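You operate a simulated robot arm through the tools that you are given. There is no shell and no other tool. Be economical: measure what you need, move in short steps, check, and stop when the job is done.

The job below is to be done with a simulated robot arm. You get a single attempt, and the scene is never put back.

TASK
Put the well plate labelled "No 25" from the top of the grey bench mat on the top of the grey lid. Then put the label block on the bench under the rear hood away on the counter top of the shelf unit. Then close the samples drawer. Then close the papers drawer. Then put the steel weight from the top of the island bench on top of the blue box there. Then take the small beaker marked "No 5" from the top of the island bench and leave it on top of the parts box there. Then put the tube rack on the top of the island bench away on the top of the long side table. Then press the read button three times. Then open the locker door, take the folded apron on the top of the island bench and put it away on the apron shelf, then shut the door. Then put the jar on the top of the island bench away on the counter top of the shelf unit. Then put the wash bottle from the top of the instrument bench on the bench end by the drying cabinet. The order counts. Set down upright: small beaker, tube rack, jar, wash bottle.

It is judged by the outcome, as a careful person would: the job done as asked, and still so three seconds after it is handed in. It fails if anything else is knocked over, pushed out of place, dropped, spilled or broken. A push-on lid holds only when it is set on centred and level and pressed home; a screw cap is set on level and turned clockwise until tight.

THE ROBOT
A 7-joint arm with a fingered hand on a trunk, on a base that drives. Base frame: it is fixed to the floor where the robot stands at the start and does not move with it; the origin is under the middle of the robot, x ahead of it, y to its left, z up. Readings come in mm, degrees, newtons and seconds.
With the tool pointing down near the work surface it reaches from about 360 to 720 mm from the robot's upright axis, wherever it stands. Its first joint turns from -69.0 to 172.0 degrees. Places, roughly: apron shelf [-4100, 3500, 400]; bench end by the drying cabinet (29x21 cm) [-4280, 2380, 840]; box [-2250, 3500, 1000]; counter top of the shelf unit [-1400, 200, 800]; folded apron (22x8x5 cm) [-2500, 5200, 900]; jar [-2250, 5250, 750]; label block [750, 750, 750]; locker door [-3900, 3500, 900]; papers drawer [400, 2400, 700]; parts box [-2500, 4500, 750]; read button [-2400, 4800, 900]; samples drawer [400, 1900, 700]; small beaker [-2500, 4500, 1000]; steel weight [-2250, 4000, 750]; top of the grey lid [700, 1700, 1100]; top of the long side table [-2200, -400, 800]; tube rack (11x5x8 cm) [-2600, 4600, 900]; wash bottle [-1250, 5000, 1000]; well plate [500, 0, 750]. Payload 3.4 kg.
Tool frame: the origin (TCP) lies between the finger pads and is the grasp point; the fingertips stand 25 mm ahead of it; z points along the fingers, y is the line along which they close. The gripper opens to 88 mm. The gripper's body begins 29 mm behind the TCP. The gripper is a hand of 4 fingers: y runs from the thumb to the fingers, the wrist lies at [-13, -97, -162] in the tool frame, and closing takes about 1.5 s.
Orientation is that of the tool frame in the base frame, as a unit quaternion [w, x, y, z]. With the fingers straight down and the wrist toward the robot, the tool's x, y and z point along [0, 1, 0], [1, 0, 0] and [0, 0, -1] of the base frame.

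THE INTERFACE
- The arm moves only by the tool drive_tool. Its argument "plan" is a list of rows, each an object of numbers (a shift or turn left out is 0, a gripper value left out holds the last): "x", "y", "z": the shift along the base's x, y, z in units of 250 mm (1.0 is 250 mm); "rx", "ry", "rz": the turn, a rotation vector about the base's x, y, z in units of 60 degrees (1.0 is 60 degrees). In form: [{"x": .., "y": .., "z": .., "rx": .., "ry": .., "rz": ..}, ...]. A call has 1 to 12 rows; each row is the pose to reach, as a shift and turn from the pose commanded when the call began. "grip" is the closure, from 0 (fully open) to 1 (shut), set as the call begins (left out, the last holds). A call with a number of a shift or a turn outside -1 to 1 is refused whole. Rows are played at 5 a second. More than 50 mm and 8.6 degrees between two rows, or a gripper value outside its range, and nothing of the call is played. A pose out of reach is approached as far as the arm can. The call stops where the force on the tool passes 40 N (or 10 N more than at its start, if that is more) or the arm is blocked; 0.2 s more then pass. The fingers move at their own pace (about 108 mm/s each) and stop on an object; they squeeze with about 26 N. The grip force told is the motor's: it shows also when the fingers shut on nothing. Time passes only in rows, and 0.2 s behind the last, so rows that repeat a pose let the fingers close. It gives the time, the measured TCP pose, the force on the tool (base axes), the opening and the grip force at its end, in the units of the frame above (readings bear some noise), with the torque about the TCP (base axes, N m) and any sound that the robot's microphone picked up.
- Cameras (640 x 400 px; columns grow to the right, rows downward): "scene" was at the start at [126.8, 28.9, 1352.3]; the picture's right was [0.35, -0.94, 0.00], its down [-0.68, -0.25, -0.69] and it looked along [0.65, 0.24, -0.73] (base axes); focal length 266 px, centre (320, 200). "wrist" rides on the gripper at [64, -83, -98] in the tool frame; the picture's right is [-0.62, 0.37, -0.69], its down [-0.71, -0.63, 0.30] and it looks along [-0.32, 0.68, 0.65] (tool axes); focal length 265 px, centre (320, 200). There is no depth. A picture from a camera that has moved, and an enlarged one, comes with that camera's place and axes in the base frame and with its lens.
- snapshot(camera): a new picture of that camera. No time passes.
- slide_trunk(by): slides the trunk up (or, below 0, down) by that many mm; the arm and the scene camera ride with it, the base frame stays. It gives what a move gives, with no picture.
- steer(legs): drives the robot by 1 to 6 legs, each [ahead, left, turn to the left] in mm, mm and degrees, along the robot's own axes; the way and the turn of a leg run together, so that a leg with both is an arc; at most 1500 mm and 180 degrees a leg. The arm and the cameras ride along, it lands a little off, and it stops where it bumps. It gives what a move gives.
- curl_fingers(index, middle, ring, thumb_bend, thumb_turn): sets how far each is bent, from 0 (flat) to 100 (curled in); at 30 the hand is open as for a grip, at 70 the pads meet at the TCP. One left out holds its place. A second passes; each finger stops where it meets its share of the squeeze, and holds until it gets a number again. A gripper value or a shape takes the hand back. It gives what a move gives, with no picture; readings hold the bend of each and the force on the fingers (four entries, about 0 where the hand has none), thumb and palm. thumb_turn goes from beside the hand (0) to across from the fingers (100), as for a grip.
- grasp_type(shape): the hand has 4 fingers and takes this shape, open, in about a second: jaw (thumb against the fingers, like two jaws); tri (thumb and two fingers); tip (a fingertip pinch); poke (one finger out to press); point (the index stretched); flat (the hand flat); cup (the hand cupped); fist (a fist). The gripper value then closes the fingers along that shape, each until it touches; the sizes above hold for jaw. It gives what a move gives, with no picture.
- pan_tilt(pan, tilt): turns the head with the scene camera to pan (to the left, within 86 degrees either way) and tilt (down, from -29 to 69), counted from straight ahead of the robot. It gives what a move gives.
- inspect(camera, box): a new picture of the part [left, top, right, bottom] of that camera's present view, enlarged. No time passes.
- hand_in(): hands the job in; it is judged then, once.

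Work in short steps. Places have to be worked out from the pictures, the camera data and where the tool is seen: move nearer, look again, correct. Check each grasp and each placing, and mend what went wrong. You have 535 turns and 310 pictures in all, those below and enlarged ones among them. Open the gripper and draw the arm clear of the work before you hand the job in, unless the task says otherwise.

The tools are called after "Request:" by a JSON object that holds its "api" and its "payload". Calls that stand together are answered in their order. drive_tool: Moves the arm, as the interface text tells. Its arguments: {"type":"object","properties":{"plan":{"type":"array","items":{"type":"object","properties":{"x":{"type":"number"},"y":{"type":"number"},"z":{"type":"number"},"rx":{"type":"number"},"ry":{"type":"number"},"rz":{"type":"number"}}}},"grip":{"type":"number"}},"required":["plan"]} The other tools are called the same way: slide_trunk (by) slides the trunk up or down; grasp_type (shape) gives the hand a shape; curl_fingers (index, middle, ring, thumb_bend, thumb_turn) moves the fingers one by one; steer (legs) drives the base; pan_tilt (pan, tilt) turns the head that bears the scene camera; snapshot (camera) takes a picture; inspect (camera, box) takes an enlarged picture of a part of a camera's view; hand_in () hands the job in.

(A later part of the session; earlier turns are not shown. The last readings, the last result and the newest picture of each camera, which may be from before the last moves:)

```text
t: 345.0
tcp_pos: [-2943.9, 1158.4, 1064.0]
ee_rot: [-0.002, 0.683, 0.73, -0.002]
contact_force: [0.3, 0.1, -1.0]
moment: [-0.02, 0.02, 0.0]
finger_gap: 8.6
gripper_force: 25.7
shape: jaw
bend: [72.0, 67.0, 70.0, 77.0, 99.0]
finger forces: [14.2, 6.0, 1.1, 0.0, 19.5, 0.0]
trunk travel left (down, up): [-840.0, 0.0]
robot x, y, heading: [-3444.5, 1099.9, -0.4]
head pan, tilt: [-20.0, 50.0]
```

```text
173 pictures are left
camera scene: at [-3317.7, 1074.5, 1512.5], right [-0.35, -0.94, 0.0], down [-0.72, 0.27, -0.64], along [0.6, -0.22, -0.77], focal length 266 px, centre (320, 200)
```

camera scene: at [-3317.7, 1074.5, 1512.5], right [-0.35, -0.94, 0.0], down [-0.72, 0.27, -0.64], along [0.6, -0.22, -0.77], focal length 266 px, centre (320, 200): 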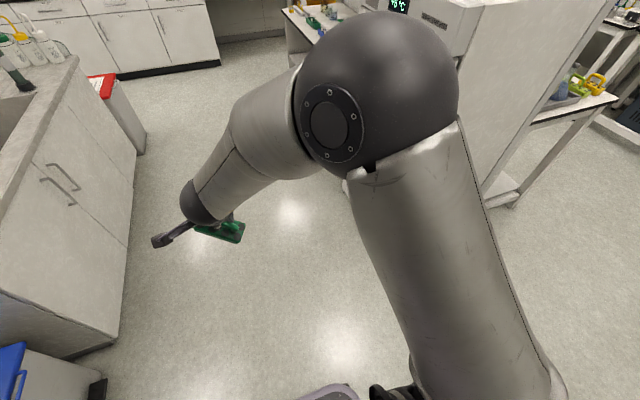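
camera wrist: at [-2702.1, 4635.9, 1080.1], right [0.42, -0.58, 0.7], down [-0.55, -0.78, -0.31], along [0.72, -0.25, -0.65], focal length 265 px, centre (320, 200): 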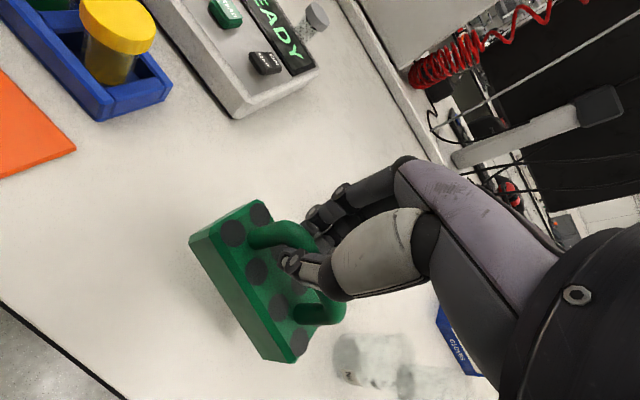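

Level now. The long side table's west end is at about x −2650, y −770…−100. I strafe south to y≈−430 and look.

Request:
{"api": "steer", "payload": {"legs": [[0, -1500, 0], [200, -30, 0]]}}

Request:
{"api": "pan_tilt", "payload": {"pan": 15, "tilt": 35}}

Request:
{"api": "snapshot", "payload": {"camera": "scene"}}

```text
t: 353.6
tcp_pos: [-2767.0, -381.2, 1064.5]
ee_rot: [-0.001, 0.688, 0.725, -0.001]
contact_force: [0.3, 0.7, -1.9]
moment: [-0.03, 0.01, -0.02]
finger_gap: 8.7
gripper_force: 26.3
shape: jaw
bend: [72.0, 67.0, 70.0, 77.0, 99.0]
finger forces: [14.3, 6.0, 1.3, 0.1, 19.5, 0.1]
trunk travel left (down, up): [-840.0, 0.0]
robot x, y, heading: [-3262.6, -432.6, -0.9]
head pan, tilt: [-20.0, 50.0]
```

```text
t: 354.6
tcp_pos: [-2766.8, -380.3, 1063.5]
ee_rot: [-0.001, 0.689, 0.725, -0.002]
contact_force: [-0.6, 0.1, -0.9]
moment: [0.01, 0.02, 0.0]
finger_gap: 8.6
gripper_force: 26.0
shape: jaw
bend: [72.0, 67.0, 70.0, 77.0, 99.0]
finger forces: [14.2, 5.9, 1.3, 0.1, 19.5, 0.0]
trunk travel left (down, up): [-840.0, 0.0]
robot x, y, heading: [-3262.3, -430.5, -1.3]
head pan, tilt: [15.0, 35.0]
```

```text
172 pictures are left
camera scene: at [-3127.2, -409.5, 1534.2], right [0.24, -0.97, 0.0], down [-0.56, -0.14, -0.82], along [0.8, 0.19, -0.57], focal length 266 px, centre (320, 200)
```

scene: 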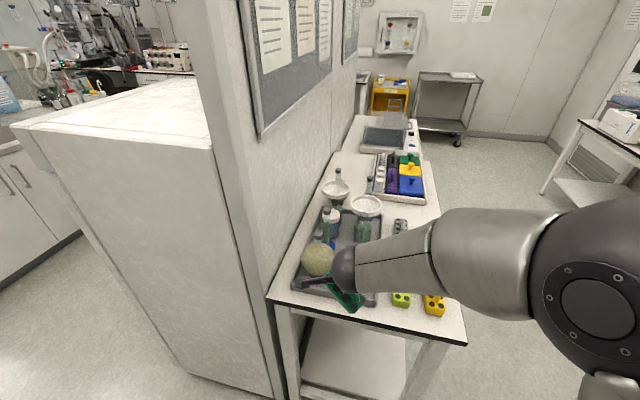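

Request:
{"api": "inspect", "payload": {"camera": "scene", "box": [260, 110, 480, 360]}}

Request:
{"api": "snapshot", "payload": {"camera": "wrist"}}

```text
1.60 times, centred on (370, 235) of scene
camera zoom: at [-3127.2, -409.5, 1534.2], right [0.24, -0.97, 0.0], down [-0.56, -0.14, -0.82], along [0.8, 0.19, -0.57], focal length 425 px, centre (240, 144)
```

zoom: 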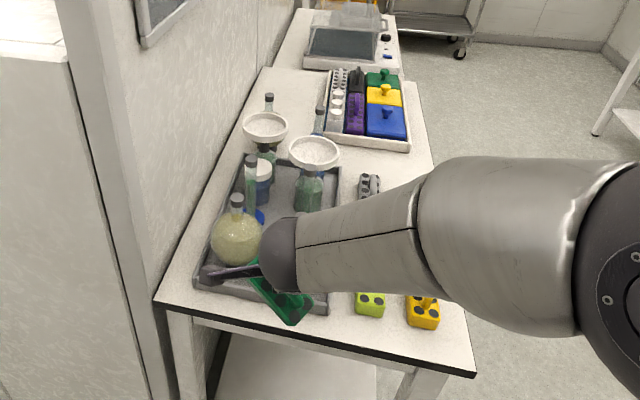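

```text
170 pictures are left
camera wrist: at [-2853.9, -320.2, 1162.2], right [0.4, -0.6, 0.69], down [-0.59, -0.75, -0.3], along [0.7, -0.29, -0.66], focal length 265 px, centre (320, 200)
```

wrist: 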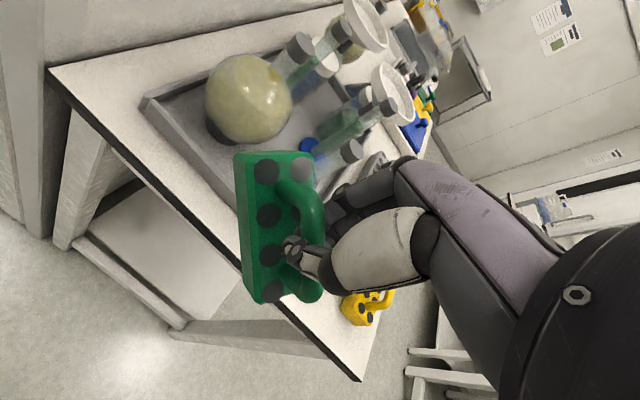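

Free space likely lies beyond the small racks on the south half. I strafe right and move ahead to look with the wrist camera.

Request:
{"api": "steer", "payload": {"legs": [[0, -180, 0], [200, 0, 0]]}}

Request:
{"api": "snapshot", "payload": {"camera": "wrist"}}

Request:
{"api": "snapshot", "payload": {"camera": "scene"}}

```text
t: 357.4
tcp_pos: [-2569.5, -566.9, 1063.4]
ee_rot: [-0.001, 0.69, 0.724, -0.001]
contact_force: [1.1, -0.3, -0.8]
moment: [-0.03, 0.02, -0.03]
finger_gap: 8.7
gripper_force: 26.3
shape: jaw
bend: [72.0, 67.0, 70.0, 77.0, 99.0]
finger forces: [14.2, 6.0, 1.3, 0.0, 19.5, 0.0]
trunk travel left (down, up): [-840.0, 0.0]
robot x, y, heading: [-3067.5, -612.7, -1.6]
head pan, tilt: [15.0, 35.0]
```

```text
169 pictures are left
camera wrist: at [-2656.6, -505.9, 1162.3], right [0.4, -0.6, 0.69], down [-0.6, -0.74, -0.3], along [0.7, -0.29, -0.66], focal length 265 px, centre (320, 200)
```

wrist: 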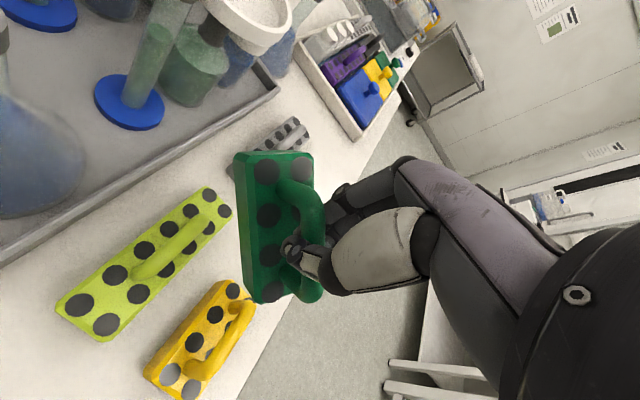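

```text
168 pictures are left
camera scene: at [-2930.3, -593.9, 1534.2], right [0.23, -0.97, 0.0], down [-0.56, -0.13, -0.82], along [0.8, 0.19, -0.57], focal length 266 px, centre (320, 200)
```

scene: 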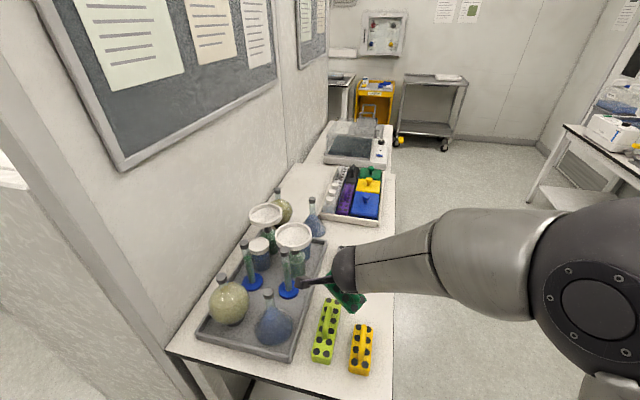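

There is free table between the yellow rack and the far tray, around (−2440,−608). I move the base 60 mm ahead, bring the rack there and correct its tilt.

Request:
{"api": "steer", "payload": {"legs": [[60, 0, 0]]}}

Request:
{"api": "drive_tool", "payload": {"plan": [{"x": 0.1, "y": -0.06, "rx": -0.06}, {"x": 0.2, "y": -0.12, "rx": -0.13}, {"x": 0.27, "y": -0.165, "rx": -0.2}, {"x": 0.27, "y": -0.165, "rx": -0.2, "z": -0.12}, {"x": 0.27, "y": -0.165, "rx": -0.2, "z": -0.2}, {"x": 0.27, "y": -0.165, "rx": -0.2, "z": -0.2}]}}

Request:
{"api": "snapshot", "payload": {"camera": "wrist"}}

Request:
{"api": "inspect", "payload": {"camera": "scene", "box": [260, 200, 460, 340]}}

```text
t: 358.3
tcp_pos: [-2510.7, -568.7, 1064.5]
ee_rot: [0.0, 0.69, 0.724, 0.0]
contact_force: [-0.2, -0.8, -1.9]
moment: [0.02, 0.02, -0.01]
finger_gap: 8.5
gripper_force: 26.0
shape: jaw
bend: [72.0, 67.0, 70.0, 77.0, 99.0]
finger forces: [14.2, 5.9, 1.3, 0.0, 19.5, 0.0]
trunk travel left (down, up): [-840.0, 0.0]
robot x, y, heading: [-3007.8, -614.4, -1.3]
head pan, tilt: [15.0, 35.0]
```

```text
t: 359.7
tcp_pos: [-2444.6, -609.3, 1016.4]
ee_rot: [0.071, 0.686, 0.72, -0.077]
contact_force: [-1.1, 0.6, -1.6]
moment: [-0.01, 0.03, 0.02]
finger_gap: 8.5
gripper_force: 25.9
shape: jaw
bend: [73.0, 67.0, 70.0, 77.0, 99.0]
finger forces: [13.7, 5.6, 1.4, 0.1, 19.4, 0.1]
trunk travel left (down, up): [-840.0, 0.0]
robot x, y, heading: [-3007.0, -614.9, -1.5]
head pan, tilt: [15.0, 35.0]
```

```text
167 pictures are left
camera wrist: at [-2531.0, -529.2, 1099.3], right [0.4, -0.44, 0.8], down [-0.6, -0.79, -0.14], along [0.7, -0.42, -0.58], focal length 265 px, centre (320, 200)
```

wrist: 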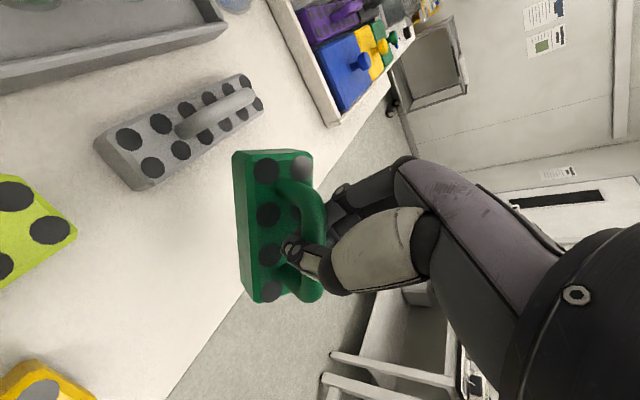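

```text
2.86 times, centred on (360, 270) of scene
camera zoom: at [-2871.5, -595.5, 1534.2], right [0.23, -0.97, 0.0], down [-0.56, -0.13, -0.82], along [0.8, 0.19, -0.57], focal length 758 px, centre (206, 0)
```

zoom: 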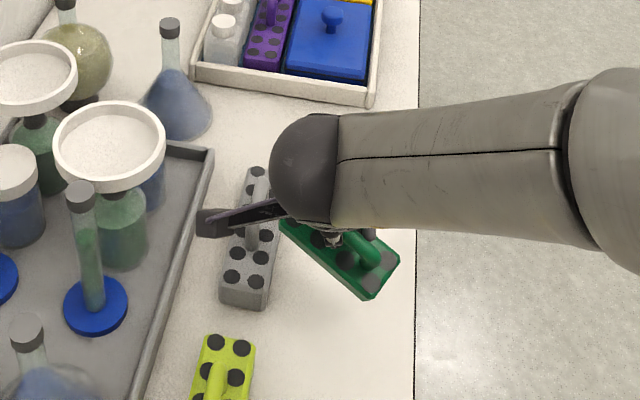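

The image geometry shows the rack has turned in yaw (not tilted), so I undo my tilt correction and re-check level.

Request:
{"api": "drive_tool", "payload": {"plan": [{"rx": 0.07}, {"rx": 0.14}, {"rx": 0.2}, {"rx": 0.2, "z": -0.1}, {"rx": 0.2, "z": -0.15}, {"rx": 0.2, "z": -0.15}]}}

Request:
{"api": "snapshot", "payload": {"camera": "wrist"}}

Request:
{"api": "inspect", "payload": {"camera": "scene", "box": [260, 200, 460, 340]}}

```text
t: 361.1
tcp_pos: [-2443.7, -610.0, 977.4]
ee_rot: [-0.001, 0.69, 0.724, -0.001]
contact_force: [0.0, 0.2, -1.5]
moment: [0.0, -0.01, -0.02]
finger_gap: 8.4
gripper_force: 25.9
shape: jaw
bend: [73.0, 67.0, 70.0, 77.0, 99.0]
finger forces: [13.7, 5.5, 1.7, 0.0, 19.6, 0.1]
trunk travel left (down, up): [-840.0, 0.0]
robot x, y, heading: [-3007.6, -617.9, -1.3]
head pan, tilt: [15.0, 35.0]
```

```text
165 pictures are left
camera wrist: at [-2531.3, -549.0, 1075.0], right [0.4, -0.6, 0.69], down [-0.6, -0.74, -0.3], along [0.7, -0.29, -0.66], focal length 265 px, centre (320, 200)
```

wrist: 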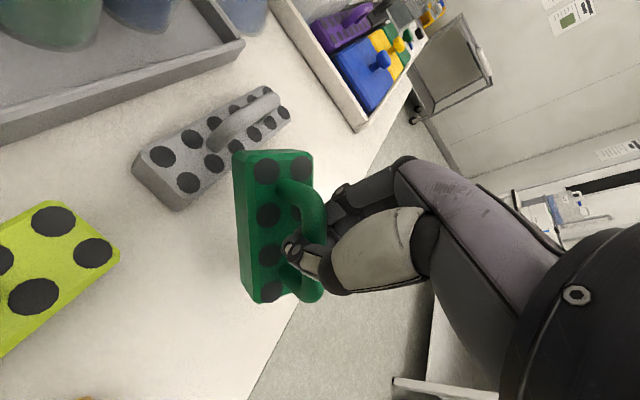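

```text
2.86 times, centred on (360, 270) of scene
camera zoom: at [-2871.2, -595.4, 1534.2], right [0.23, -0.97, 0.0], down [-0.56, -0.13, -0.82], along [0.8, 0.19, -0.57], focal length 758 px, centre (206, 0)
```

zoom: 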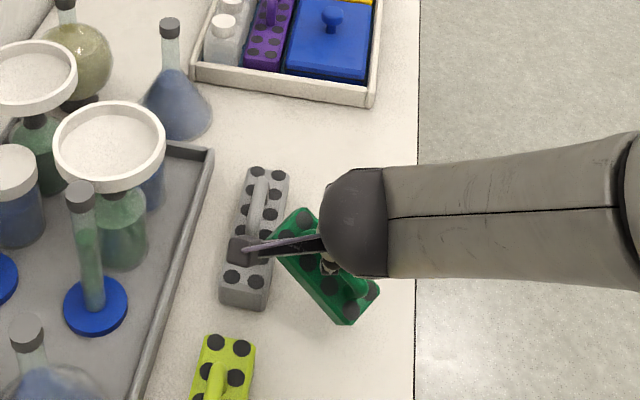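

Rack is yawed −39° and its SW end hangs ~17° low. Rotate the tool about the rack's short axis to level it.

Request:
{"api": "drive_tool", "payload": {"plan": [{"rx": -0.08, "ry": 0.065}, {"rx": -0.16, "ry": 0.13}, {"rx": -0.22, "ry": 0.178}, {"rx": -0.22, "ry": 0.178}]}}

Request:
{"api": "inspect", "payload": {"camera": "scene", "box": [260, 200, 460, 340]}}

```text
t: 362.1
tcp_pos: [-2443.4, -609.8, 978.1]
ee_rot: [0.011, 0.682, 0.716, -0.149]
contact_force: [0.2, -0.8, -0.5]
moment: [0.02, 0.0, -0.04]
finger_gap: 8.6
gripper_force: 26.2
shape: jaw
bend: [73.0, 67.0, 70.0, 77.0, 99.0]
finger forces: [13.6, 5.7, 1.8, 0.1, 19.5, 0.1]
trunk travel left (down, up): [-840.0, 0.0]
robot x, y, heading: [-3011.8, -617.8, -1.5]
head pan, tilt: [15.0, 35.0]
```

```text
2.86 times, centred on (360, 270) of scene
camera zoom: at [-2871.3, -595.6, 1534.2], right [0.23, -0.97, 0.0], down [-0.56, -0.13, -0.82], along [0.8, 0.19, -0.57], focal length 758 px, centre (206, 0)
```

zoom: 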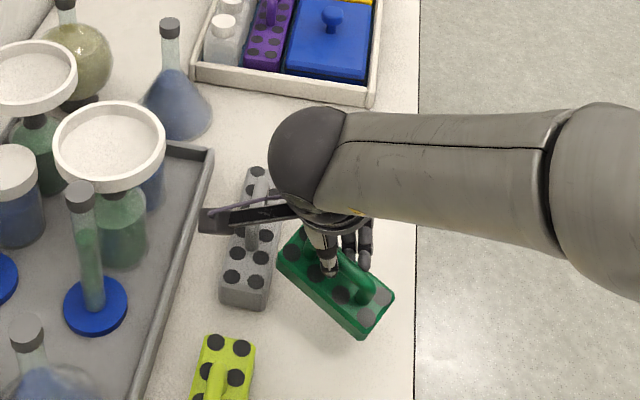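

Nearly level. Lower until contact.

Request:
{"api": "drive_tool", "payload": {"plan": [{"z": -0.06}, {"z": -0.12}, {"z": -0.15}, {"z": -0.18}, {"z": -0.2}, {"z": -0.22}, {"z": -0.24}, {"z": -0.26}]}}

Request:
{"api": "inspect", "payload": {"camera": "scene", "box": [260, 200, 460, 340]}}

```text
t: 363.9
tcp_pos: [-2443.4, -609.5, 913.4]
ee_rot: [0.013, 0.682, 0.716, -0.147]
contact_force: [0.9, 0.6, 6.7]
moment: [0.03, -0.08, -0.01]
finger_gap: 6.4
gripper_force: 26.7
shape: jaw
bend: [72.0, 73.0, 70.0, 79.0, 100.0]
finger forces: [0.0, 0.0, 0.1, 0.0, 0.2, 0.0]
trunk travel left (down, up): [-840.0, 0.0]
robot x, y, heading: [-3008.4, -619.0, -1.6]
head pan, tilt: [15.0, 35.0]
```

```text
2.86 times, centred on (360, 270) of scene
camera zoom: at [-2873.1, -595.4, 1534.5], right [0.23, -0.97, 0.0], down [-0.56, -0.13, -0.82], along [0.8, 0.19, -0.57], focal length 758 px, centre (206, 0)
```

zoom: 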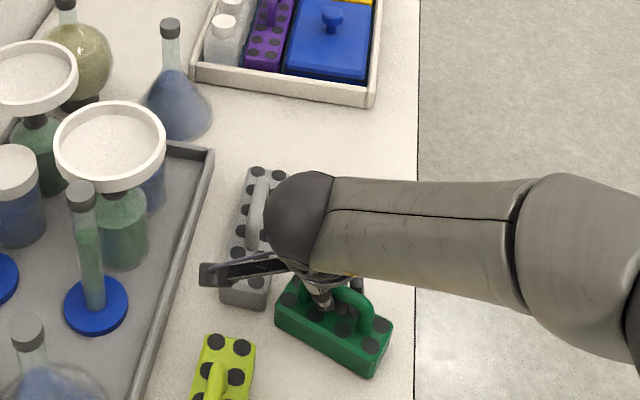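

The rack is standing on the table. Open carefully.

Request:
{"api": "drive_tool", "payload": {"plan": [{"z": 0.015}, {"z": 0.015}, {"z": 0.015}, {"z": 0.015}, {"z": 0.015}, {"z": 0.015}], "grip": 0.3}}

Request:
{"api": "drive_tool", "payload": {"plan": [{"z": 0.02}, {"z": 0.02}, {"z": 0.02}, {"z": 0.02}], "grip": 0.0}}

Request:
{"api": "inspect", "payload": {"camera": "wrist", "box": [160, 140, 420, 380]}}

```text
t: 365.3
tcp_pos: [-2446.0, -609.9, 918.0]
ee_rot: [0.012, 0.682, 0.716, -0.146]
contact_force: [-0.8, -0.6, 18.2]
moment: [-0.01, -0.44, 0.01]
finger_gap: 58.5
gripper_force: 0.1
shape: jaw
bend: [74.0, 37.0, 34.0, 58.0, 99.0]
finger forces: [17.8, 0.1, 0.0, 0.1, 0.0, 0.0]
trunk travel left (down, up): [-840.0, 0.0]
robot x, y, heading: [-3006.9, -613.6, -1.7]
head pan, tilt: [15.0, 35.0]
```

```text
t: 366.3
tcp_pos: [-2442.8, -609.5, 921.3]
ee_rot: [0.011, 0.682, 0.716, -0.148]
contact_force: [-0.3, -0.9, -0.5]
moment: [-0.01, -0.03, 0.01]
finger_gap: 87.7
gripper_force: 0.0
shape: jaw
bend: [30.0, 30.0, 30.0, 30.0, 98.0]
finger forces: [0.0, 0.0, 0.0, 0.0, 0.0, 0.1]
trunk travel left (down, up): [-840.0, 0.0]
robot x, y, heading: [-3008.9, -614.6, -1.7]
head pan, tilt: [15.0, 35.0]
```

```text
1.67 times, centred on (290, 260) of wrist
camera zoom: at [-2511.6, -526.3, 1016.8], right [0.53, -0.44, 0.73], down [-0.63, -0.78, -0.01], along [0.57, -0.45, -0.69], focal length 442 px, centre (370, 100)
```

zoom: 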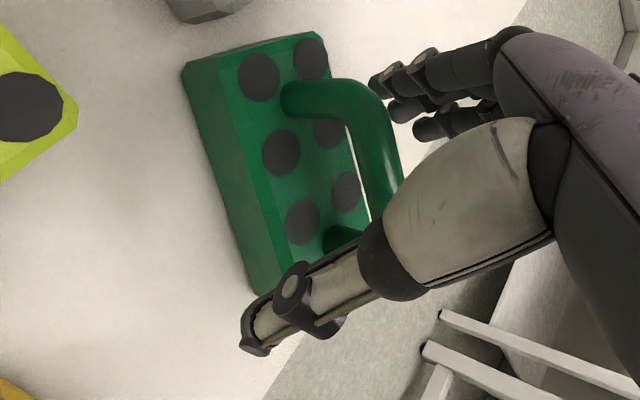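

Clear of the handle. Rise, level the tool, and check.

Request:
{"api": "drive_tool", "payload": {"plan": [{"z": 0.1}, {"z": 0.22}, {"z": 0.38}, {"z": 0.55, "rx": 0.07, "ry": -0.06}, {"z": 0.65, "rx": 0.15, "ry": -0.12}, {"z": 0.65, "rx": 0.22, "ry": -0.178}, {"z": 0.65, "rx": 0.22, "ry": -0.178, "x": -0.15}, {"z": 0.65, "rx": 0.22, "ry": -0.178, "x": -0.3}]}}

Request:
{"api": "snapshot", "payload": {"camera": "scene"}}

```text
t: 368.1
tcp_pos: [-2519.5, -610.6, 1082.6]
ee_rot: [0.0, 0.69, 0.724, 0.0]
contact_force: [1.0, -0.8, 0.2]
moment: [-0.02, -0.01, 0.03]
finger_gap: 87.8
gripper_force: 0.0
shape: jaw
bend: [30.0, 30.0, 30.0, 30.0, 98.0]
finger forces: [0.0, 0.0, 0.0, 0.0, 0.0, 0.0]
trunk travel left (down, up): [-840.0, 0.0]
robot x, y, heading: [-3009.5, -616.4, -1.6]
head pan, tilt: [15.0, 35.0]
```

```text
160 pictures are left
camera scene: at [-2872.5, -595.3, 1534.3], right [0.23, -0.97, 0.0], down [-0.56, -0.13, -0.82], along [0.8, 0.19, -0.57], focal length 266 px, centre (320, 200)
```

scene: 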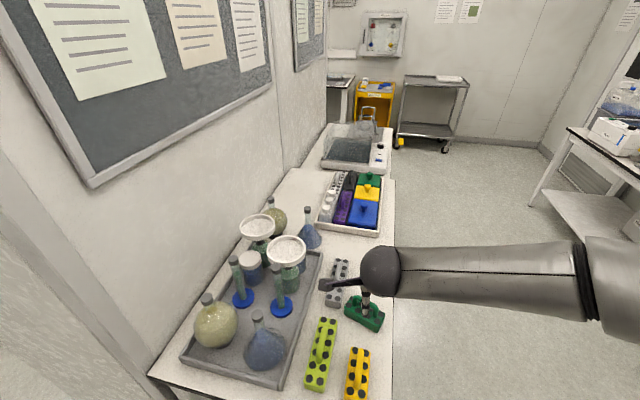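

Tube rack done. Next the read button; I drive back to the island bench near y≈4700.

Request:
{"api": "steer", "payload": {"legs": [[-440, 0, 1.6], [0, 1500, 0], [0, 1500, 0], [0, 1500, 0], [0, 800, 0]]}}

Request:
{"api": "steer", "payload": {"legs": [[360, 0, 0]]}}

Request:
{"api": "grasp_type", "payload": {"shape": "poke"}}

Request:
{"api": "snapshot", "payload": {"camera": "scene"}}

Request:
{"api": "snapshot", "payload": {"camera": "wrist"}}

```text
t: 395.7
tcp_pos: [-2898.8, 4683.5, 1082.3]
ee_rot: [-0.001, 0.687, 0.726, -0.001]
contact_force: [0.4, 0.5, -0.5]
moment: [-0.04, 0.0, 0.04]
finger_gap: 87.4
gripper_force: 0.1
shape: jaw
bend: [30.0, 30.0, 30.0, 30.0, 98.0]
finger forces: [0.1, 0.1, 0.1, 0.0, 0.0, 0.0]
trunk travel left (down, up): [-840.0, 0.0]
robot x, y, heading: [-3386.5, 4669.6, -0.8]
head pan, tilt: [15.0, 35.0]
```

```text
t: 398.0
tcp_pos: [-2544.0, 4677.1, 1082.0]
ee_rot: [-0.002, 0.687, 0.727, 0.0]
contact_force: [-0.6, -0.4, -0.8]
moment: [0.0, -0.04, 0.01]
finger_gap: 87.8
gripper_force: 0.0
shape: jaw
bend: [30.0, 30.0, 30.0, 30.0, 98.0]
finger forces: [0.0, 0.1, 0.0, 0.1, 0.1, 0.0]
trunk travel left (down, up): [-840.0, 0.0]
robot x, y, heading: [-3029.0, 4664.9, -1.0]
head pan, tilt: [15.0, 35.0]
```

```text
t: 398.9
tcp_pos: [-2544.3, 4676.5, 1081.6]
ee_rot: [0.0, 0.687, 0.727, 0.0]
contact_force: [-0.3, -1.1, -0.5]
moment: [0.0, -0.01, 0.02]
finger_gap: 0.0
gripper_force: 0.0
shape: poke
bend: [70.0, 70.0, 99.0, 100.0, 100.0]
finger forces: [0.0, 0.0, 0.0, 0.1, 0.1, 0.0]
trunk travel left (down, up): [-840.0, 0.0]
robot x, y, heading: [-3032.0, 4668.9, -0.9]
head pan, tilt: [15.0, 35.0]
```

```text
159 pictures are left
camera scene: at [-2895.9, 4688.7, 1534.2], right [0.24, -0.97, 0.0], down [-0.56, -0.14, -0.82], along [0.79, 0.2, -0.57], focal length 266 px, centre (320, 200)
```

scene: 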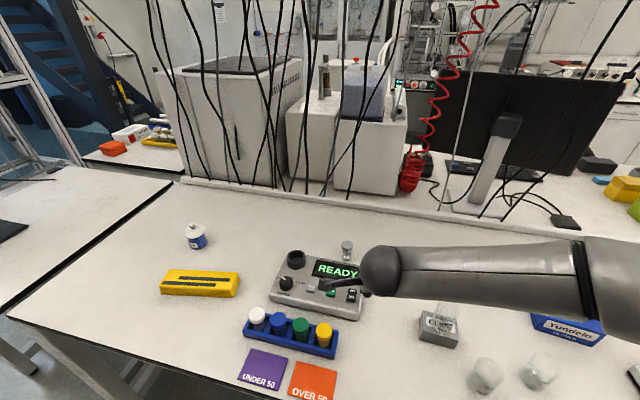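

```text
158 pictures are left
camera wrist: at [-2630.8, 4737.7, 1180.2], right [0.4, -0.6, 0.69], down [-0.59, -0.75, -0.3], along [0.7, -0.29, -0.66], focal length 265 px, centre (320, 200)
```

wrist: 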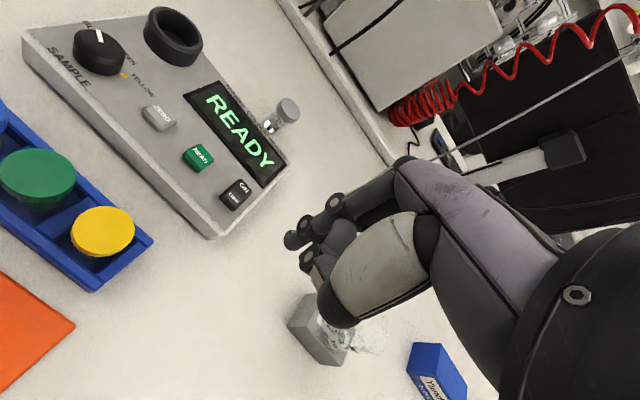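

Zoom on the poke hand and the buttons.

Request:
{"api": "inspect", "payload": {"camera": "wrist", "box": [130, 90, 430, 340]}}

```text
1.60 times, centred on (280, 215) of wrist
camera zoom: at [-2630.8, 4737.7, 1180.2], right [0.4, -0.6, 0.69], down [-0.59, -0.75, -0.3], along [0.7, -0.29, -0.66], focal length 425 px, centre (384, 176)
```

zoom: 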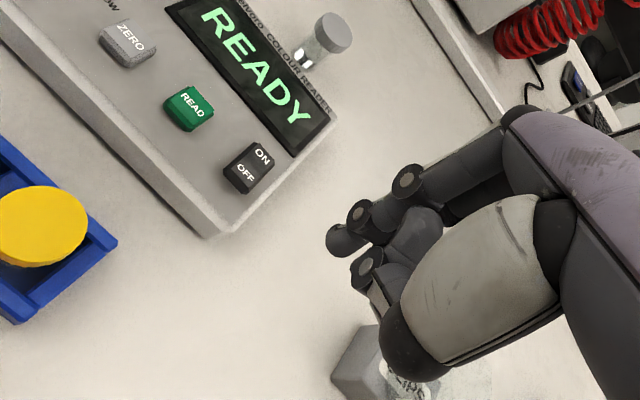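

Index tip is ≈5 mm off the TCP. Move above the READ button (≈(−2457,4768)) at z≈975 and re-look.

Request:
{"api": "drive_tool", "payload": {"plan": [{"x": 0.1, "y": 0.1}, {"x": 0.2, "y": 0.2}, {"x": 0.3, "y": 0.3, "z": -0.05}, {"x": 0.328, "y": 0.342, "z": -0.2}, {"x": 0.328, "y": 0.342, "z": -0.34}, {"x": 0.328, "y": 0.342, "z": -0.42}, {"x": 0.328, "y": 0.342, "z": -0.42}]}}

Request:
{"api": "snapshot", "payload": {"camera": "wrist"}}

Request:
{"api": "inspect", "payload": {"camera": "scene", "box": [250, 220, 430, 340]}}

```text
t: 400.5
tcp_pos: [-2462.4, 4761.4, 979.6]
ee_rot: [0.0, 0.687, 0.726, 0.0]
contact_force: [-0.1, -0.3, -0.4]
moment: [-0.01, 0.02, -0.01]
finger_gap: 0.3
gripper_force: 0.1
shape: poke
bend: [70.0, 70.0, 99.0, 100.0, 100.0]
finger forces: [0.2, 0.0, 0.0, 0.0, 0.1, 0.0]
trunk travel left (down, up): [-840.0, 0.0]
robot x, y, heading: [-3031.4, 4668.6, -1.2]
head pan, tilt: [15.0, 35.0]
```

```text
156 pictures are left
camera wrist: at [-2550.4, 4822.2, 1076.4], right [0.4, -0.6, 0.69], down [-0.59, -0.75, -0.3], along [0.7, -0.29, -0.66], focal length 265 px, centre (320, 200)
```

wrist: 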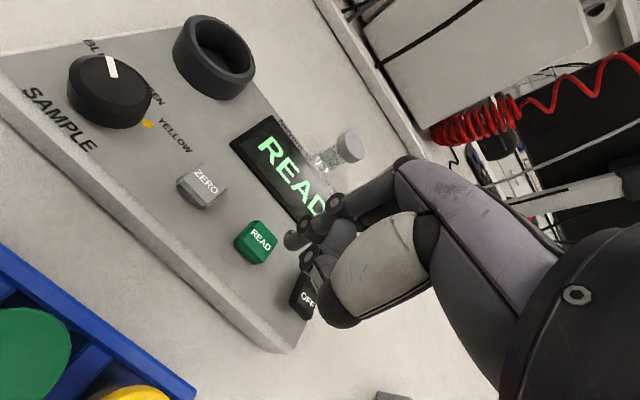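

```text
3.33 times, centred on (340, 280) of scene
camera zoom: at [-2895.9, 4688.5, 1534.2], right [0.24, -0.97, 0.0], down [-0.56, -0.14, -0.82], along [0.79, 0.2, -0.57], focal length 885 px, centre (253, -67)
```

zoom: 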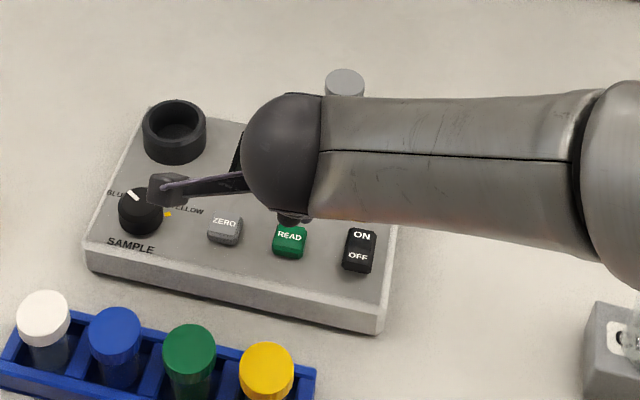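

Tip ≈(−2463,4770), button ≈(−2459,4772, z≈920). Fine-adjust and approach.

Request:
{"api": "drive_tool", "payload": {"plan": [{"x": 0.014, "y": 0.008}, {"x": 0.014, "y": 0.008, "z": -0.06}, {"x": 0.014, "y": 0.008, "z": -0.11}, {"x": 0.014, "y": 0.008, "z": -0.12}, {"x": 0.014, "y": 0.008, "z": -0.12}]}}

Request:
{"api": "inspect", "payload": {"camera": "wrist", "box": [170, 130, 410, 330]}}

```text
t: 401.7
tcp_pos: [-2457.2, 4763.4, 947.4]
ee_rot: [0.0, 0.687, 0.727, -0.001]
contact_force: [0.5, 0.0, -0.4]
moment: [-0.01, -0.01, -0.01]
finger_gap: 0.0
gripper_force: 0.1
shape: poke
bend: [70.0, 70.0, 99.0, 100.0, 100.0]
finger forces: [0.0, 0.1, 0.0, 0.1, 0.1, 0.0]
trunk travel left (down, up): [-840.0, 0.0]
robot x, y, heading: [-3038.0, 4667.9, -1.0]
head pan, tilt: [15.0, 35.0]
```

```text
2.00 times, centred on (290, 230) of wrist
camera zoom: at [-2545.7, 4824.1, 1045.6], right [0.4, -0.6, 0.69], down [-0.59, -0.75, -0.3], along [0.7, -0.29, -0.66], focal length 531 px, centre (380, 140)
```

zoom: 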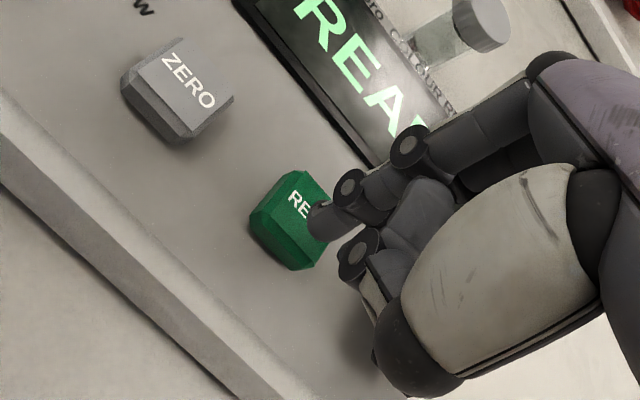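

The tip is right above the button. Press slowly.

Request:
{"api": "drive_tool", "payload": {"plan": [{"z": -0.01}, {"z": -0.02}, {"z": -0.03}]}}

```text
t: 402.5
tcp_pos: [-2457.9, 4763.8, 940.9]
ee_rot: [0.0, 0.687, 0.727, -0.001]
contact_force: [0.8, 0.1, 0.6]
moment: [0.01, -0.01, -0.02]
finger_gap: 0.1
gripper_force: 0.1
shape: poke
bend: [70.0, 70.0, 99.0, 100.0, 100.0]
finger forces: [0.0, 0.1, 0.0, 0.1, 0.1, 0.1]
trunk travel left (down, up): [-840.0, 0.0]
robot x, y, heading: [-3031.0, 4663.3, -0.9]
head pan, tilt: [15.0, 35.0]
```

Request:
{"api": "drive_tool", "payload": {"plan": [{"z": -0.01}, {"z": -0.02}, {"z": -0.03}]}}

Request:
{"api": "inspect", "payload": {"camera": "wrist", "box": [170, 130, 410, 330]}}

```text
t: 403.3
tcp_pos: [-2457.8, 4763.5, 934.4]
ee_rot: [0.0, 0.687, 0.726, -0.001]
contact_force: [-0.1, -0.6, 1.1]
moment: [-0.02, 0.0, 0.0]
finger_gap: 0.0
gripper_force: 0.1
shape: poke
bend: [70.0, 70.0, 99.0, 100.0, 100.0]
finger forces: [0.0, 1.1, 0.1, 0.0, 0.0, 0.0]
trunk travel left (down, up): [-840.0, 0.0]
robot x, y, heading: [-3032.3, 4669.0, -0.9]
head pan, tilt: [15.0, 35.0]
```

```text
2.00 times, centred on (290, 230) of wrist
camera zoom: at [-2545.0, 4824.4, 1030.9], right [0.4, -0.6, 0.69], down [-0.59, -0.75, -0.3], along [0.7, -0.29, -0.65], focal length 531 px, centre (380, 140)
```

zoom: 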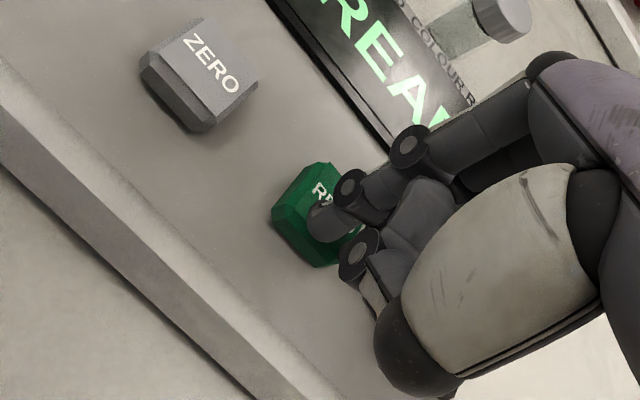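

Contact just begins (1 N). Press ~4 mm more and look for a response.

Request:
{"api": "drive_tool", "payload": {"plan": [{"z": -0.008}, {"z": -0.016}, {"z": -0.016}]}}

Request:
{"api": "inspect", "payload": {"camera": "wrist", "box": [170, 90, 410, 330]}}

```text
t: 404.1
tcp_pos: [-2457.9, 4764.4, 928.4]
ee_rot: [0.0, 0.687, 0.727, 0.0]
contact_force: [0.5, -0.8, 3.6]
moment: [-0.06, 0.01, 0.02]
finger_gap: 0.0
gripper_force: 0.1
shape: poke
bend: [70.0, 70.0, 99.0, 100.0, 100.0]
finger forces: [0.0, 3.8, 0.1, 0.0, 0.0, 0.1]
trunk travel left (down, up): [-840.0, 0.0]
robot x, y, heading: [-3030.7, 4665.1, -0.9]
head pan, tilt: [15.0, 35.0]
heard: click
```

```text
1.67 times, centred on (290, 210) of wrist
camera zoom: at [-2544.9, 4824.5, 1026.1], right [0.4, -0.6, 0.69], down [-0.59, -0.75, -0.3], along [0.7, -0.29, -0.65], focal length 442 px, centre (370, 183)
```

zoom: 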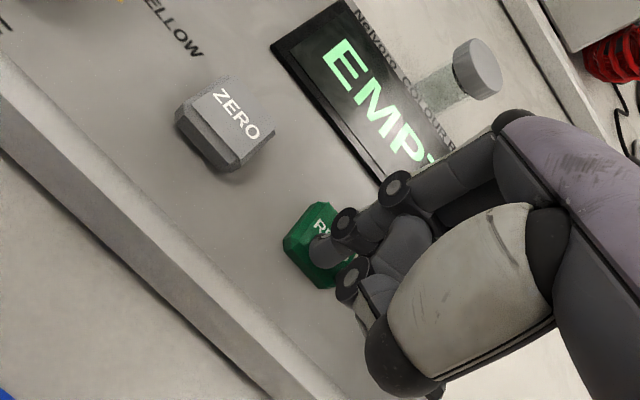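

Click heard, display shows EMPTY: press 1. Release 12 mm, then press again.

Request:
{"api": "drive_tool", "payload": {"plan": [{"z": 0.025}, {"z": 0.05}, {"z": 0.05}, {"z": 0.05}]}}

Request:
{"api": "drive_tool", "payload": {"plan": [{"z": -0.02}, {"z": -0.04}, {"z": -0.05}, {"z": -0.05}]}}

```text
t: 405.1
tcp_pos: [-2457.8, 4763.3, 942.2]
ee_rot: [0.0, 0.687, 0.727, 0.0]
contact_force: [-0.2, 0.0, 0.6]
moment: [0.0, 0.04, -0.04]
finger_gap: 0.0
gripper_force: 0.0
shape: poke
bend: [70.0, 70.0, 99.0, 100.0, 100.0]
finger forces: [0.0, 0.0, 0.0, 0.0, 0.0, 0.0]
trunk travel left (down, up): [-840.0, 0.0]
robot x, y, heading: [-3032.1, 4665.9, -1.1]
head pan, tilt: [15.0, 35.0]
```

```text
t: 406.1
tcp_pos: [-2456.8, 4764.0, 929.9]
ee_rot: [-0.001, 0.687, 0.726, -0.001]
contact_force: [0.3, -0.9, 3.8]
moment: [-0.05, -0.04, -0.01]
finger_gap: 0.0
gripper_force: 0.1
shape: poke
bend: [70.0, 70.0, 99.0, 100.0, 100.0]
finger forces: [0.0, 3.6, 0.0, 0.1, 0.0, 0.1]
trunk travel left (down, up): [-840.0, 0.0]
robot x, y, heading: [-3029.5, 4665.3, -1.0]
head pan, tilt: [15.0, 35.0]
heard: click
```

Second click. Release and press the third time, then lift clear.

Request:
{"api": "drive_tool", "payload": {"plan": [{"z": 0.025}, {"z": 0.05}, {"z": 0.05}, {"z": 0.05}]}}

Request:
{"api": "drive_tool", "payload": {"plan": [{"z": -0.02}, {"z": -0.04}, {"z": -0.05}, {"z": -0.05}]}}

Request:
{"api": "drive_tool", "payload": {"plan": [{"z": 0.05}, {"z": 0.15}, {"z": 0.3}, {"z": 0.45}, {"z": 0.6}, {"z": 0.75}]}}

Request:
{"api": "snapshot", "payload": {"camera": "wrist"}}

```text
t: 407.1
tcp_pos: [-2456.9, 4765.4, 941.0]
ee_rot: [0.0, 0.687, 0.727, -0.001]
contact_force: [0.3, -0.4, -1.1]
moment: [0.0, -0.01, 0.01]
finger_gap: 0.0
gripper_force: 0.0
shape: poke
bend: [70.0, 70.0, 99.0, 100.0, 100.0]
finger forces: [0.0, 0.1, 0.0, 0.1, 0.0, 0.1]
trunk travel left (down, up): [-840.0, 0.0]
robot x, y, heading: [-3030.4, 4669.2, -1.0]
head pan, tilt: [15.0, 35.0]
```

```text
t: 408.1
tcp_pos: [-2456.4, 4763.5, 929.5]
ee_rot: [0.0, 0.687, 0.727, 0.0]
contact_force: [0.4, -0.7, 3.1]
moment: [-0.02, -0.03, 0.03]
finger_gap: 0.0
gripper_force: 0.1
shape: poke
bend: [70.0, 70.0, 99.0, 100.0, 100.0]
finger forces: [0.0, 3.4, 0.0, 0.1, 0.0, 0.1]
trunk travel left (down, up): [-840.0, 0.0]
robot x, y, heading: [-3029.6, 4665.4, -1.0]
head pan, tilt: [15.0, 35.0]
heard: click
```

```text
t: 409.5
tcp_pos: [-2459.3, 4763.7, 1118.6]
ee_rot: [-0.001, 0.686, 0.728, -0.001]
contact_force: [-0.3, -0.8, 0.1]
moment: [0.0, -0.04, 0.0]
finger_gap: 0.0
gripper_force: 0.0
shape: poke
bend: [70.0, 70.0, 99.0, 100.0, 100.0]
finger forces: [0.1, 0.0, 0.1, 0.0, 0.1, 0.0]
trunk travel left (down, up): [-840.0, 0.0]
robot x, y, heading: [-3033.1, 4666.6, -0.9]
head pan, tilt: [15.0, 35.0]
```

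```text
151 pictures are left
camera wrist: at [-2547.1, 4824.6, 1215.6], right [0.41, -0.6, 0.69], down [-0.59, -0.75, -0.3], along [0.7, -0.29, -0.66], focal length 265 px, centre (320, 200)
```

wrist: 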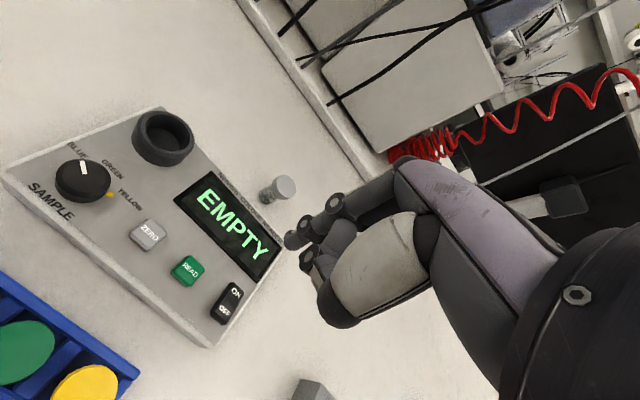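

Three clicks; display EMPTY. Next the locker: I retract, back off, turn to face west and look at the locker.

Request:
{"api": "drive_tool", "payload": {"plan": [{"x": -0.15}, {"x": -0.3}, {"x": -0.45}, {"x": -0.6, "y": -0.1}, {"x": -0.6, "y": -0.25}, {"x": -0.6, "y": -0.4}]}}

Request:
{"api": "steer", "payload": {"legs": [[-100, 0, 0], [0, 0, 180], [0, 1150, 0]]}}

Request:
{"api": "pan_tilt", "payload": {"pan": 0, "tilt": 25}}

Request:
{"api": "snapshot", "payload": {"camera": "scene"}}

```text
t: 410.9
tcp_pos: [-2610.0, 4661.4, 1118.0]
ee_rot: [-0.001, 0.687, 0.727, -0.001]
contact_force: [-0.5, -0.3, -0.1]
moment: [0.0, -0.03, 0.0]
finger_gap: 0.0
gripper_force: 0.0
shape: poke
bend: [70.0, 70.0, 99.0, 100.0, 100.0]
finger forces: [0.0, 0.0, 0.0, 0.0, 0.0, 0.0]
trunk travel left (down, up): [-840.0, 0.0]
robot x, y, heading: [-3031.7, 4666.2, -1.2]
head pan, tilt: [15.0, 35.0]
```

```text
t: 424.8
tcp_pos: [-3614.4, 3529.8, 1117.7]
ee_rot: [0.0, 0.716, -0.698, 0.001]
contact_force: [0.5, 0.8, -0.3]
moment: [0.02, -0.01, 0.02]
finger_gap: 0.0
gripper_force: 0.0
shape: poke
bend: [70.0, 70.0, 99.0, 100.0, 100.0]
finger forces: [0.0, 0.0, 0.1, 0.0, 0.1, 0.0]
trunk travel left (down, up): [-840.0, 0.0]
robot x, y, heading: [-3187.7, 3507.7, 177.3]
head pan, tilt: [15.0, 35.0]
```

```text
t: 425.6
tcp_pos: [-3613.5, 3528.9, 1118.8]
ee_rot: [0.0, 0.716, -0.699, 0.0]
contact_force: [-0.4, 0.4, 0.0]
moment: [-0.03, 0.02, 0.0]
finger_gap: 0.0
gripper_force: 0.1
shape: poke
bend: [70.0, 70.0, 99.0, 100.0, 100.0]
finger forces: [0.0, 0.0, 0.0, 0.1, 0.0, 0.0]
trunk travel left (down, up): [-840.0, 0.0]
robot x, y, heading: [-3187.1, 3509.6, 176.9]
head pan, tilt: [0.0, 25.0]
```

```text
150 pictures are left
camera scene: at [-3330.1, 3519.6, 1549.9], right [0.05, 1.0, 0.0], down [0.42, -0.02, -0.91], along [-0.91, 0.04, -0.42], focal length 266 px, centre (320, 200)
```

scene: 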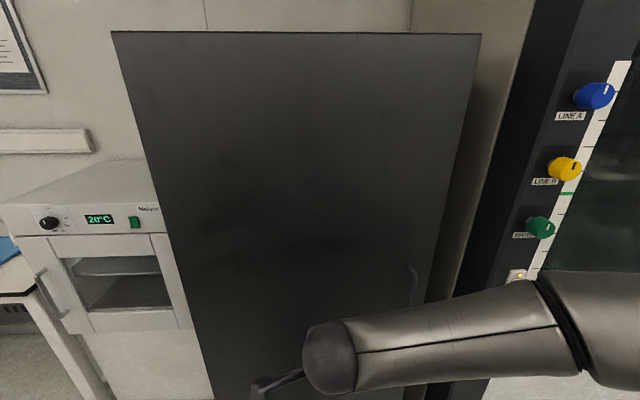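

The locker door spans y 3200–3825 with a handle on its right side (hinge left). Zoom on the handle.

Request:
{"api": "inspect", "payload": {"camera": "scene", "box": [330, 220, 500, 400]}}

Request:
{"api": "snapshot", "payload": {"camera": "wrist"}}

```text
2.22 times, centred on (415, 310) of scene
camera zoom: at [-3330.1, 3519.6, 1549.9], right [0.05, 1.0, 0.0], down [0.42, -0.02, -0.91], along [-0.91, 0.04, -0.42], focal length 590 px, centre (109, -44)
```

zoom: 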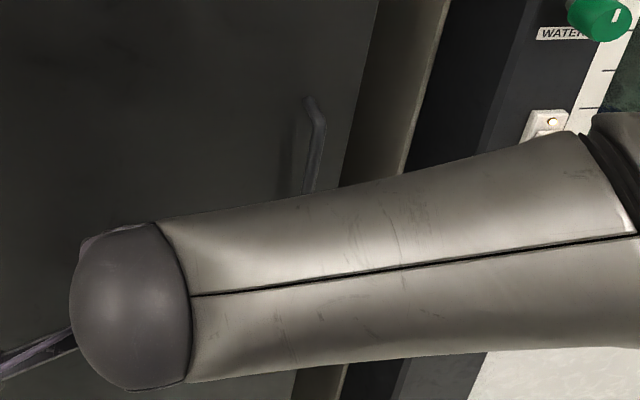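

```text
148 pictures are left
camera wrist: at [-3530.3, 3467.2, 1215.3], right [-0.39, 0.61, 0.69], down [0.61, 0.73, -0.3], along [-0.69, 0.31, -0.66], focal length 265 px, centre (320, 200)
```

wrist: 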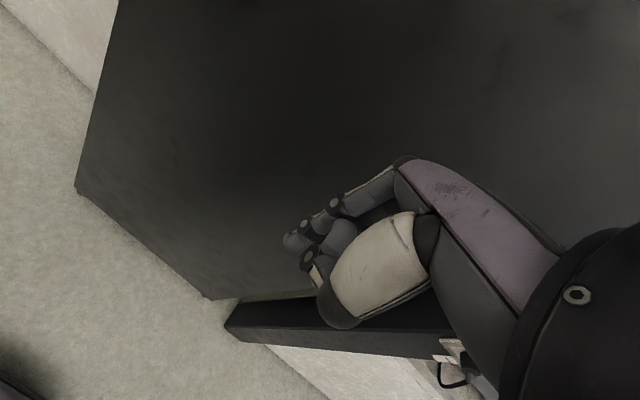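

I strafe right so the wrist camera can see the handle.

Request:
{"api": "steer", "payload": {"legs": [[0, -270, 2.8]]}}

Request:
{"api": "snapshot", "payload": {"camera": "wrist"}}

Request:
{"api": "snapshot", "payload": {"camera": "scene"}}

```text
t: 427.5
tcp_pos: [-3607.1, 3777.1, 1117.5]
ee_rot: [-0.001, 0.732, -0.681, 0.0]
contact_force: [-0.8, 0.1, -0.3]
moment: [-0.01, -0.02, -0.01]
finger_gap: 0.0
gripper_force: 0.1
shape: poke
bend: [70.0, 70.0, 99.0, 100.0, 100.0]
finger forces: [0.0, 0.1, 0.0, 0.0, 0.0, 0.0]
trunk travel left (down, up): [-840.0, 0.0]
robot x, y, heading: [-3180.7, 3777.6, 179.7]
head pan, tilt: [0.0, 25.0]
```

```text
147 pictures are left
camera wrist: at [-3520.9, 3720.3, 1215.3], right [-0.41, 0.59, 0.69], down [0.58, 0.76, -0.3], along [-0.7, 0.27, -0.66], focal length 265 px, centre (320, 200)
```

wrist: 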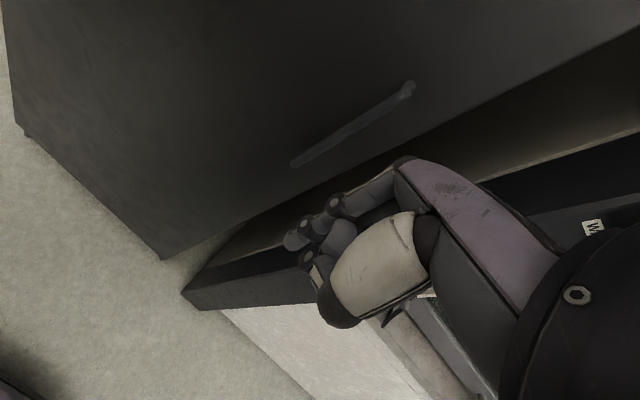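

```text
146 pictures are left
camera scene: at [-3323.5, 3782.1, 1550.0], right [0.0, 1.0, 0.0], down [0.42, 0.0, -0.91], along [-0.91, 0.0, -0.42], focal length 266 px, centre (320, 200)
```

scene: 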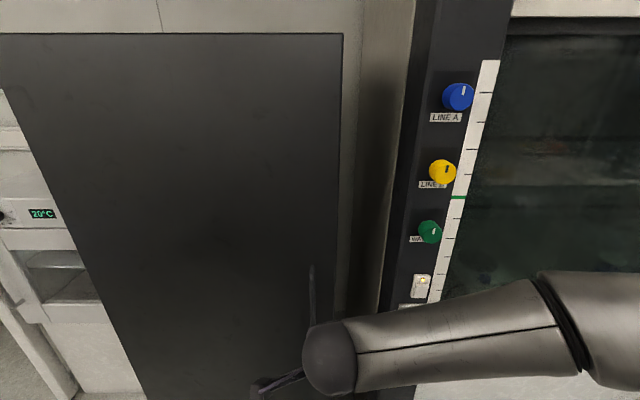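

Handle bar is vertical at ≈(−3844,3765), z 918–1126. I'll grip it from the north side: turn to face south and move to about (−3440,4150).

Request:
{"api": "steer", "payload": {"legs": [[0, 0, 90], [-372, -259, 0]]}}

Request:
{"api": "grasp_type", "payload": {"shape": "jaw"}}

Request:
{"api": "pan_tilt", "payload": {"pan": -40, "tilt": 30}}

Request:
{"api": "snapshot", "payload": {"camera": "scene"}}

```text
t: 434.0
tcp_pos: [-3439.5, 3730.8, 1116.6]
ee_rot: [-0.001, 1.0, 0.026, 0.0]
contact_force: [0.3, 0.0, 0.3]
moment: [-0.01, -0.01, -0.01]
finger_gap: 0.0
gripper_force: 0.0
shape: poke
bend: [70.0, 70.0, 99.0, 100.0, 100.0]
finger forces: [0.0, 0.0, 0.1, 0.0, 0.0, 0.0]
trunk travel left (down, up): [-840.0, 0.0]
robot x, y, heading: [-3434.9, 4153.9, -91.1]
head pan, tilt: [0.0, 25.0]
```

```text
t: 434.9
tcp_pos: [-3439.3, 3731.4, 1118.3]
ee_rot: [-0.001, 1.0, 0.026, 0.001]
contact_force: [0.4, 0.3, 0.8]
moment: [0.01, 0.02, -0.01]
finger_gap: 88.0
gripper_force: 0.0
shape: jaw
bend: [30.0, 30.0, 30.0, 30.0, 98.0]
finger forces: [0.1, 0.1, 0.0, 0.0, 0.0, 0.0]
trunk travel left (down, up): [-840.0, 0.0]
robot x, y, heading: [-3435.8, 4156.6, -91.3]
head pan, tilt: [0.0, 25.0]
```

```text
t: 436.0
tcp_pos: [-3439.1, 3731.1, 1117.7]
ee_rot: [-0.001, 1.0, 0.026, 0.0]
contact_force: [-0.1, 0.6, 0.5]
moment: [0.0, 0.01, 0.01]
finger_gap: 87.6
gripper_force: 0.1
shape: jaw
bend: [30.0, 30.0, 30.0, 30.0, 98.0]
finger forces: [0.0, 0.0, 0.0, 0.0, 0.0, 0.0]
trunk travel left (down, up): [-840.0, 0.0]
robot x, y, heading: [-3434.7, 4156.1, -91.2]
head pan, tilt: [-40.0, 30.0]
```

```text
145 pictures are left
camera scene: at [-3493.0, 4039.1, 1542.0], right [-0.75, 0.66, 0.0], down [0.33, 0.38, -0.87], along [-0.57, -0.65, -0.5], focal length 266 px, centre (320, 200)
```

scene: 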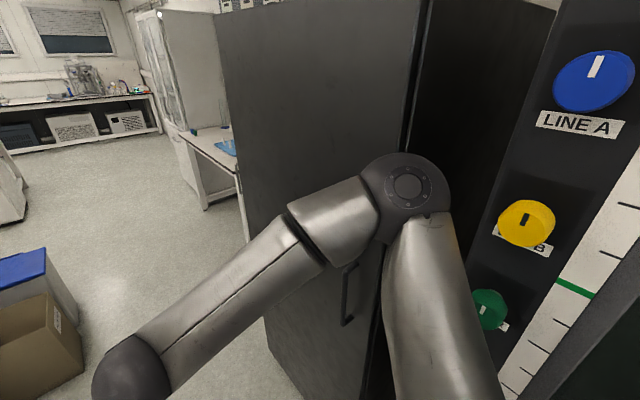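

The elbow would be near the hood from here, so I choose instead to approach from the south-east, heading ~150°. I move east, south, and turn there.

Request:
{"api": "steer", "payload": {"legs": [[0, 290, 1], [660, 0, 0], [0, 0, -120]]}}

Request:
{"api": "drive_tool", "payload": {"plan": [{"rz": -0.13}, {"rz": -0.26}, {"rz": -0.39}, {"rz": -0.52}, {"rz": -0.65}, {"rz": -0.78}, {"rz": -0.91}, {"rz": -1.0}, {"rz": -1.0}]}}

```text
t: 446.3
tcp_pos: [-3508.8, 3703.6, 1117.4]
ee_rot: [0.001, -0.531, 0.848, -0.001]
contact_force: [-0.1, 0.6, 0.3]
moment: [0.0, 0.0, -0.02]
finger_gap: 88.1
gripper_force: 0.1
shape: jaw
bend: [30.0, 30.0, 30.0, 30.0, 98.0]
finger forces: [0.1, 0.1, 0.0, 0.0, 0.0, 0.1]
trunk travel left (down, up): [-840.0, 0.0]
robot x, y, heading: [-3139.4, 3494.6, 149.7]
head pan, tilt: [-40.0, 30.0]
```

```text
t: 448.3
tcp_pos: [-3508.3, 3704.5, 1117.7]
ee_rot: [0.0, -0.034, 0.999, -0.001]
contact_force: [0.1, 0.5, 0.5]
moment: [-0.03, 0.02, -0.01]
finger_gap: 87.5
gripper_force: 0.1
shape: jaw
bend: [30.0, 30.0, 30.0, 30.0, 98.0]
finger forces: [0.0, 0.0, 0.0, 0.1, 0.0, 0.1]
trunk travel left (down, up): [-840.0, 0.0]
robot x, y, heading: [-3140.2, 3491.2, 149.6]
head pan, tilt: [-40.0, 30.0]
```

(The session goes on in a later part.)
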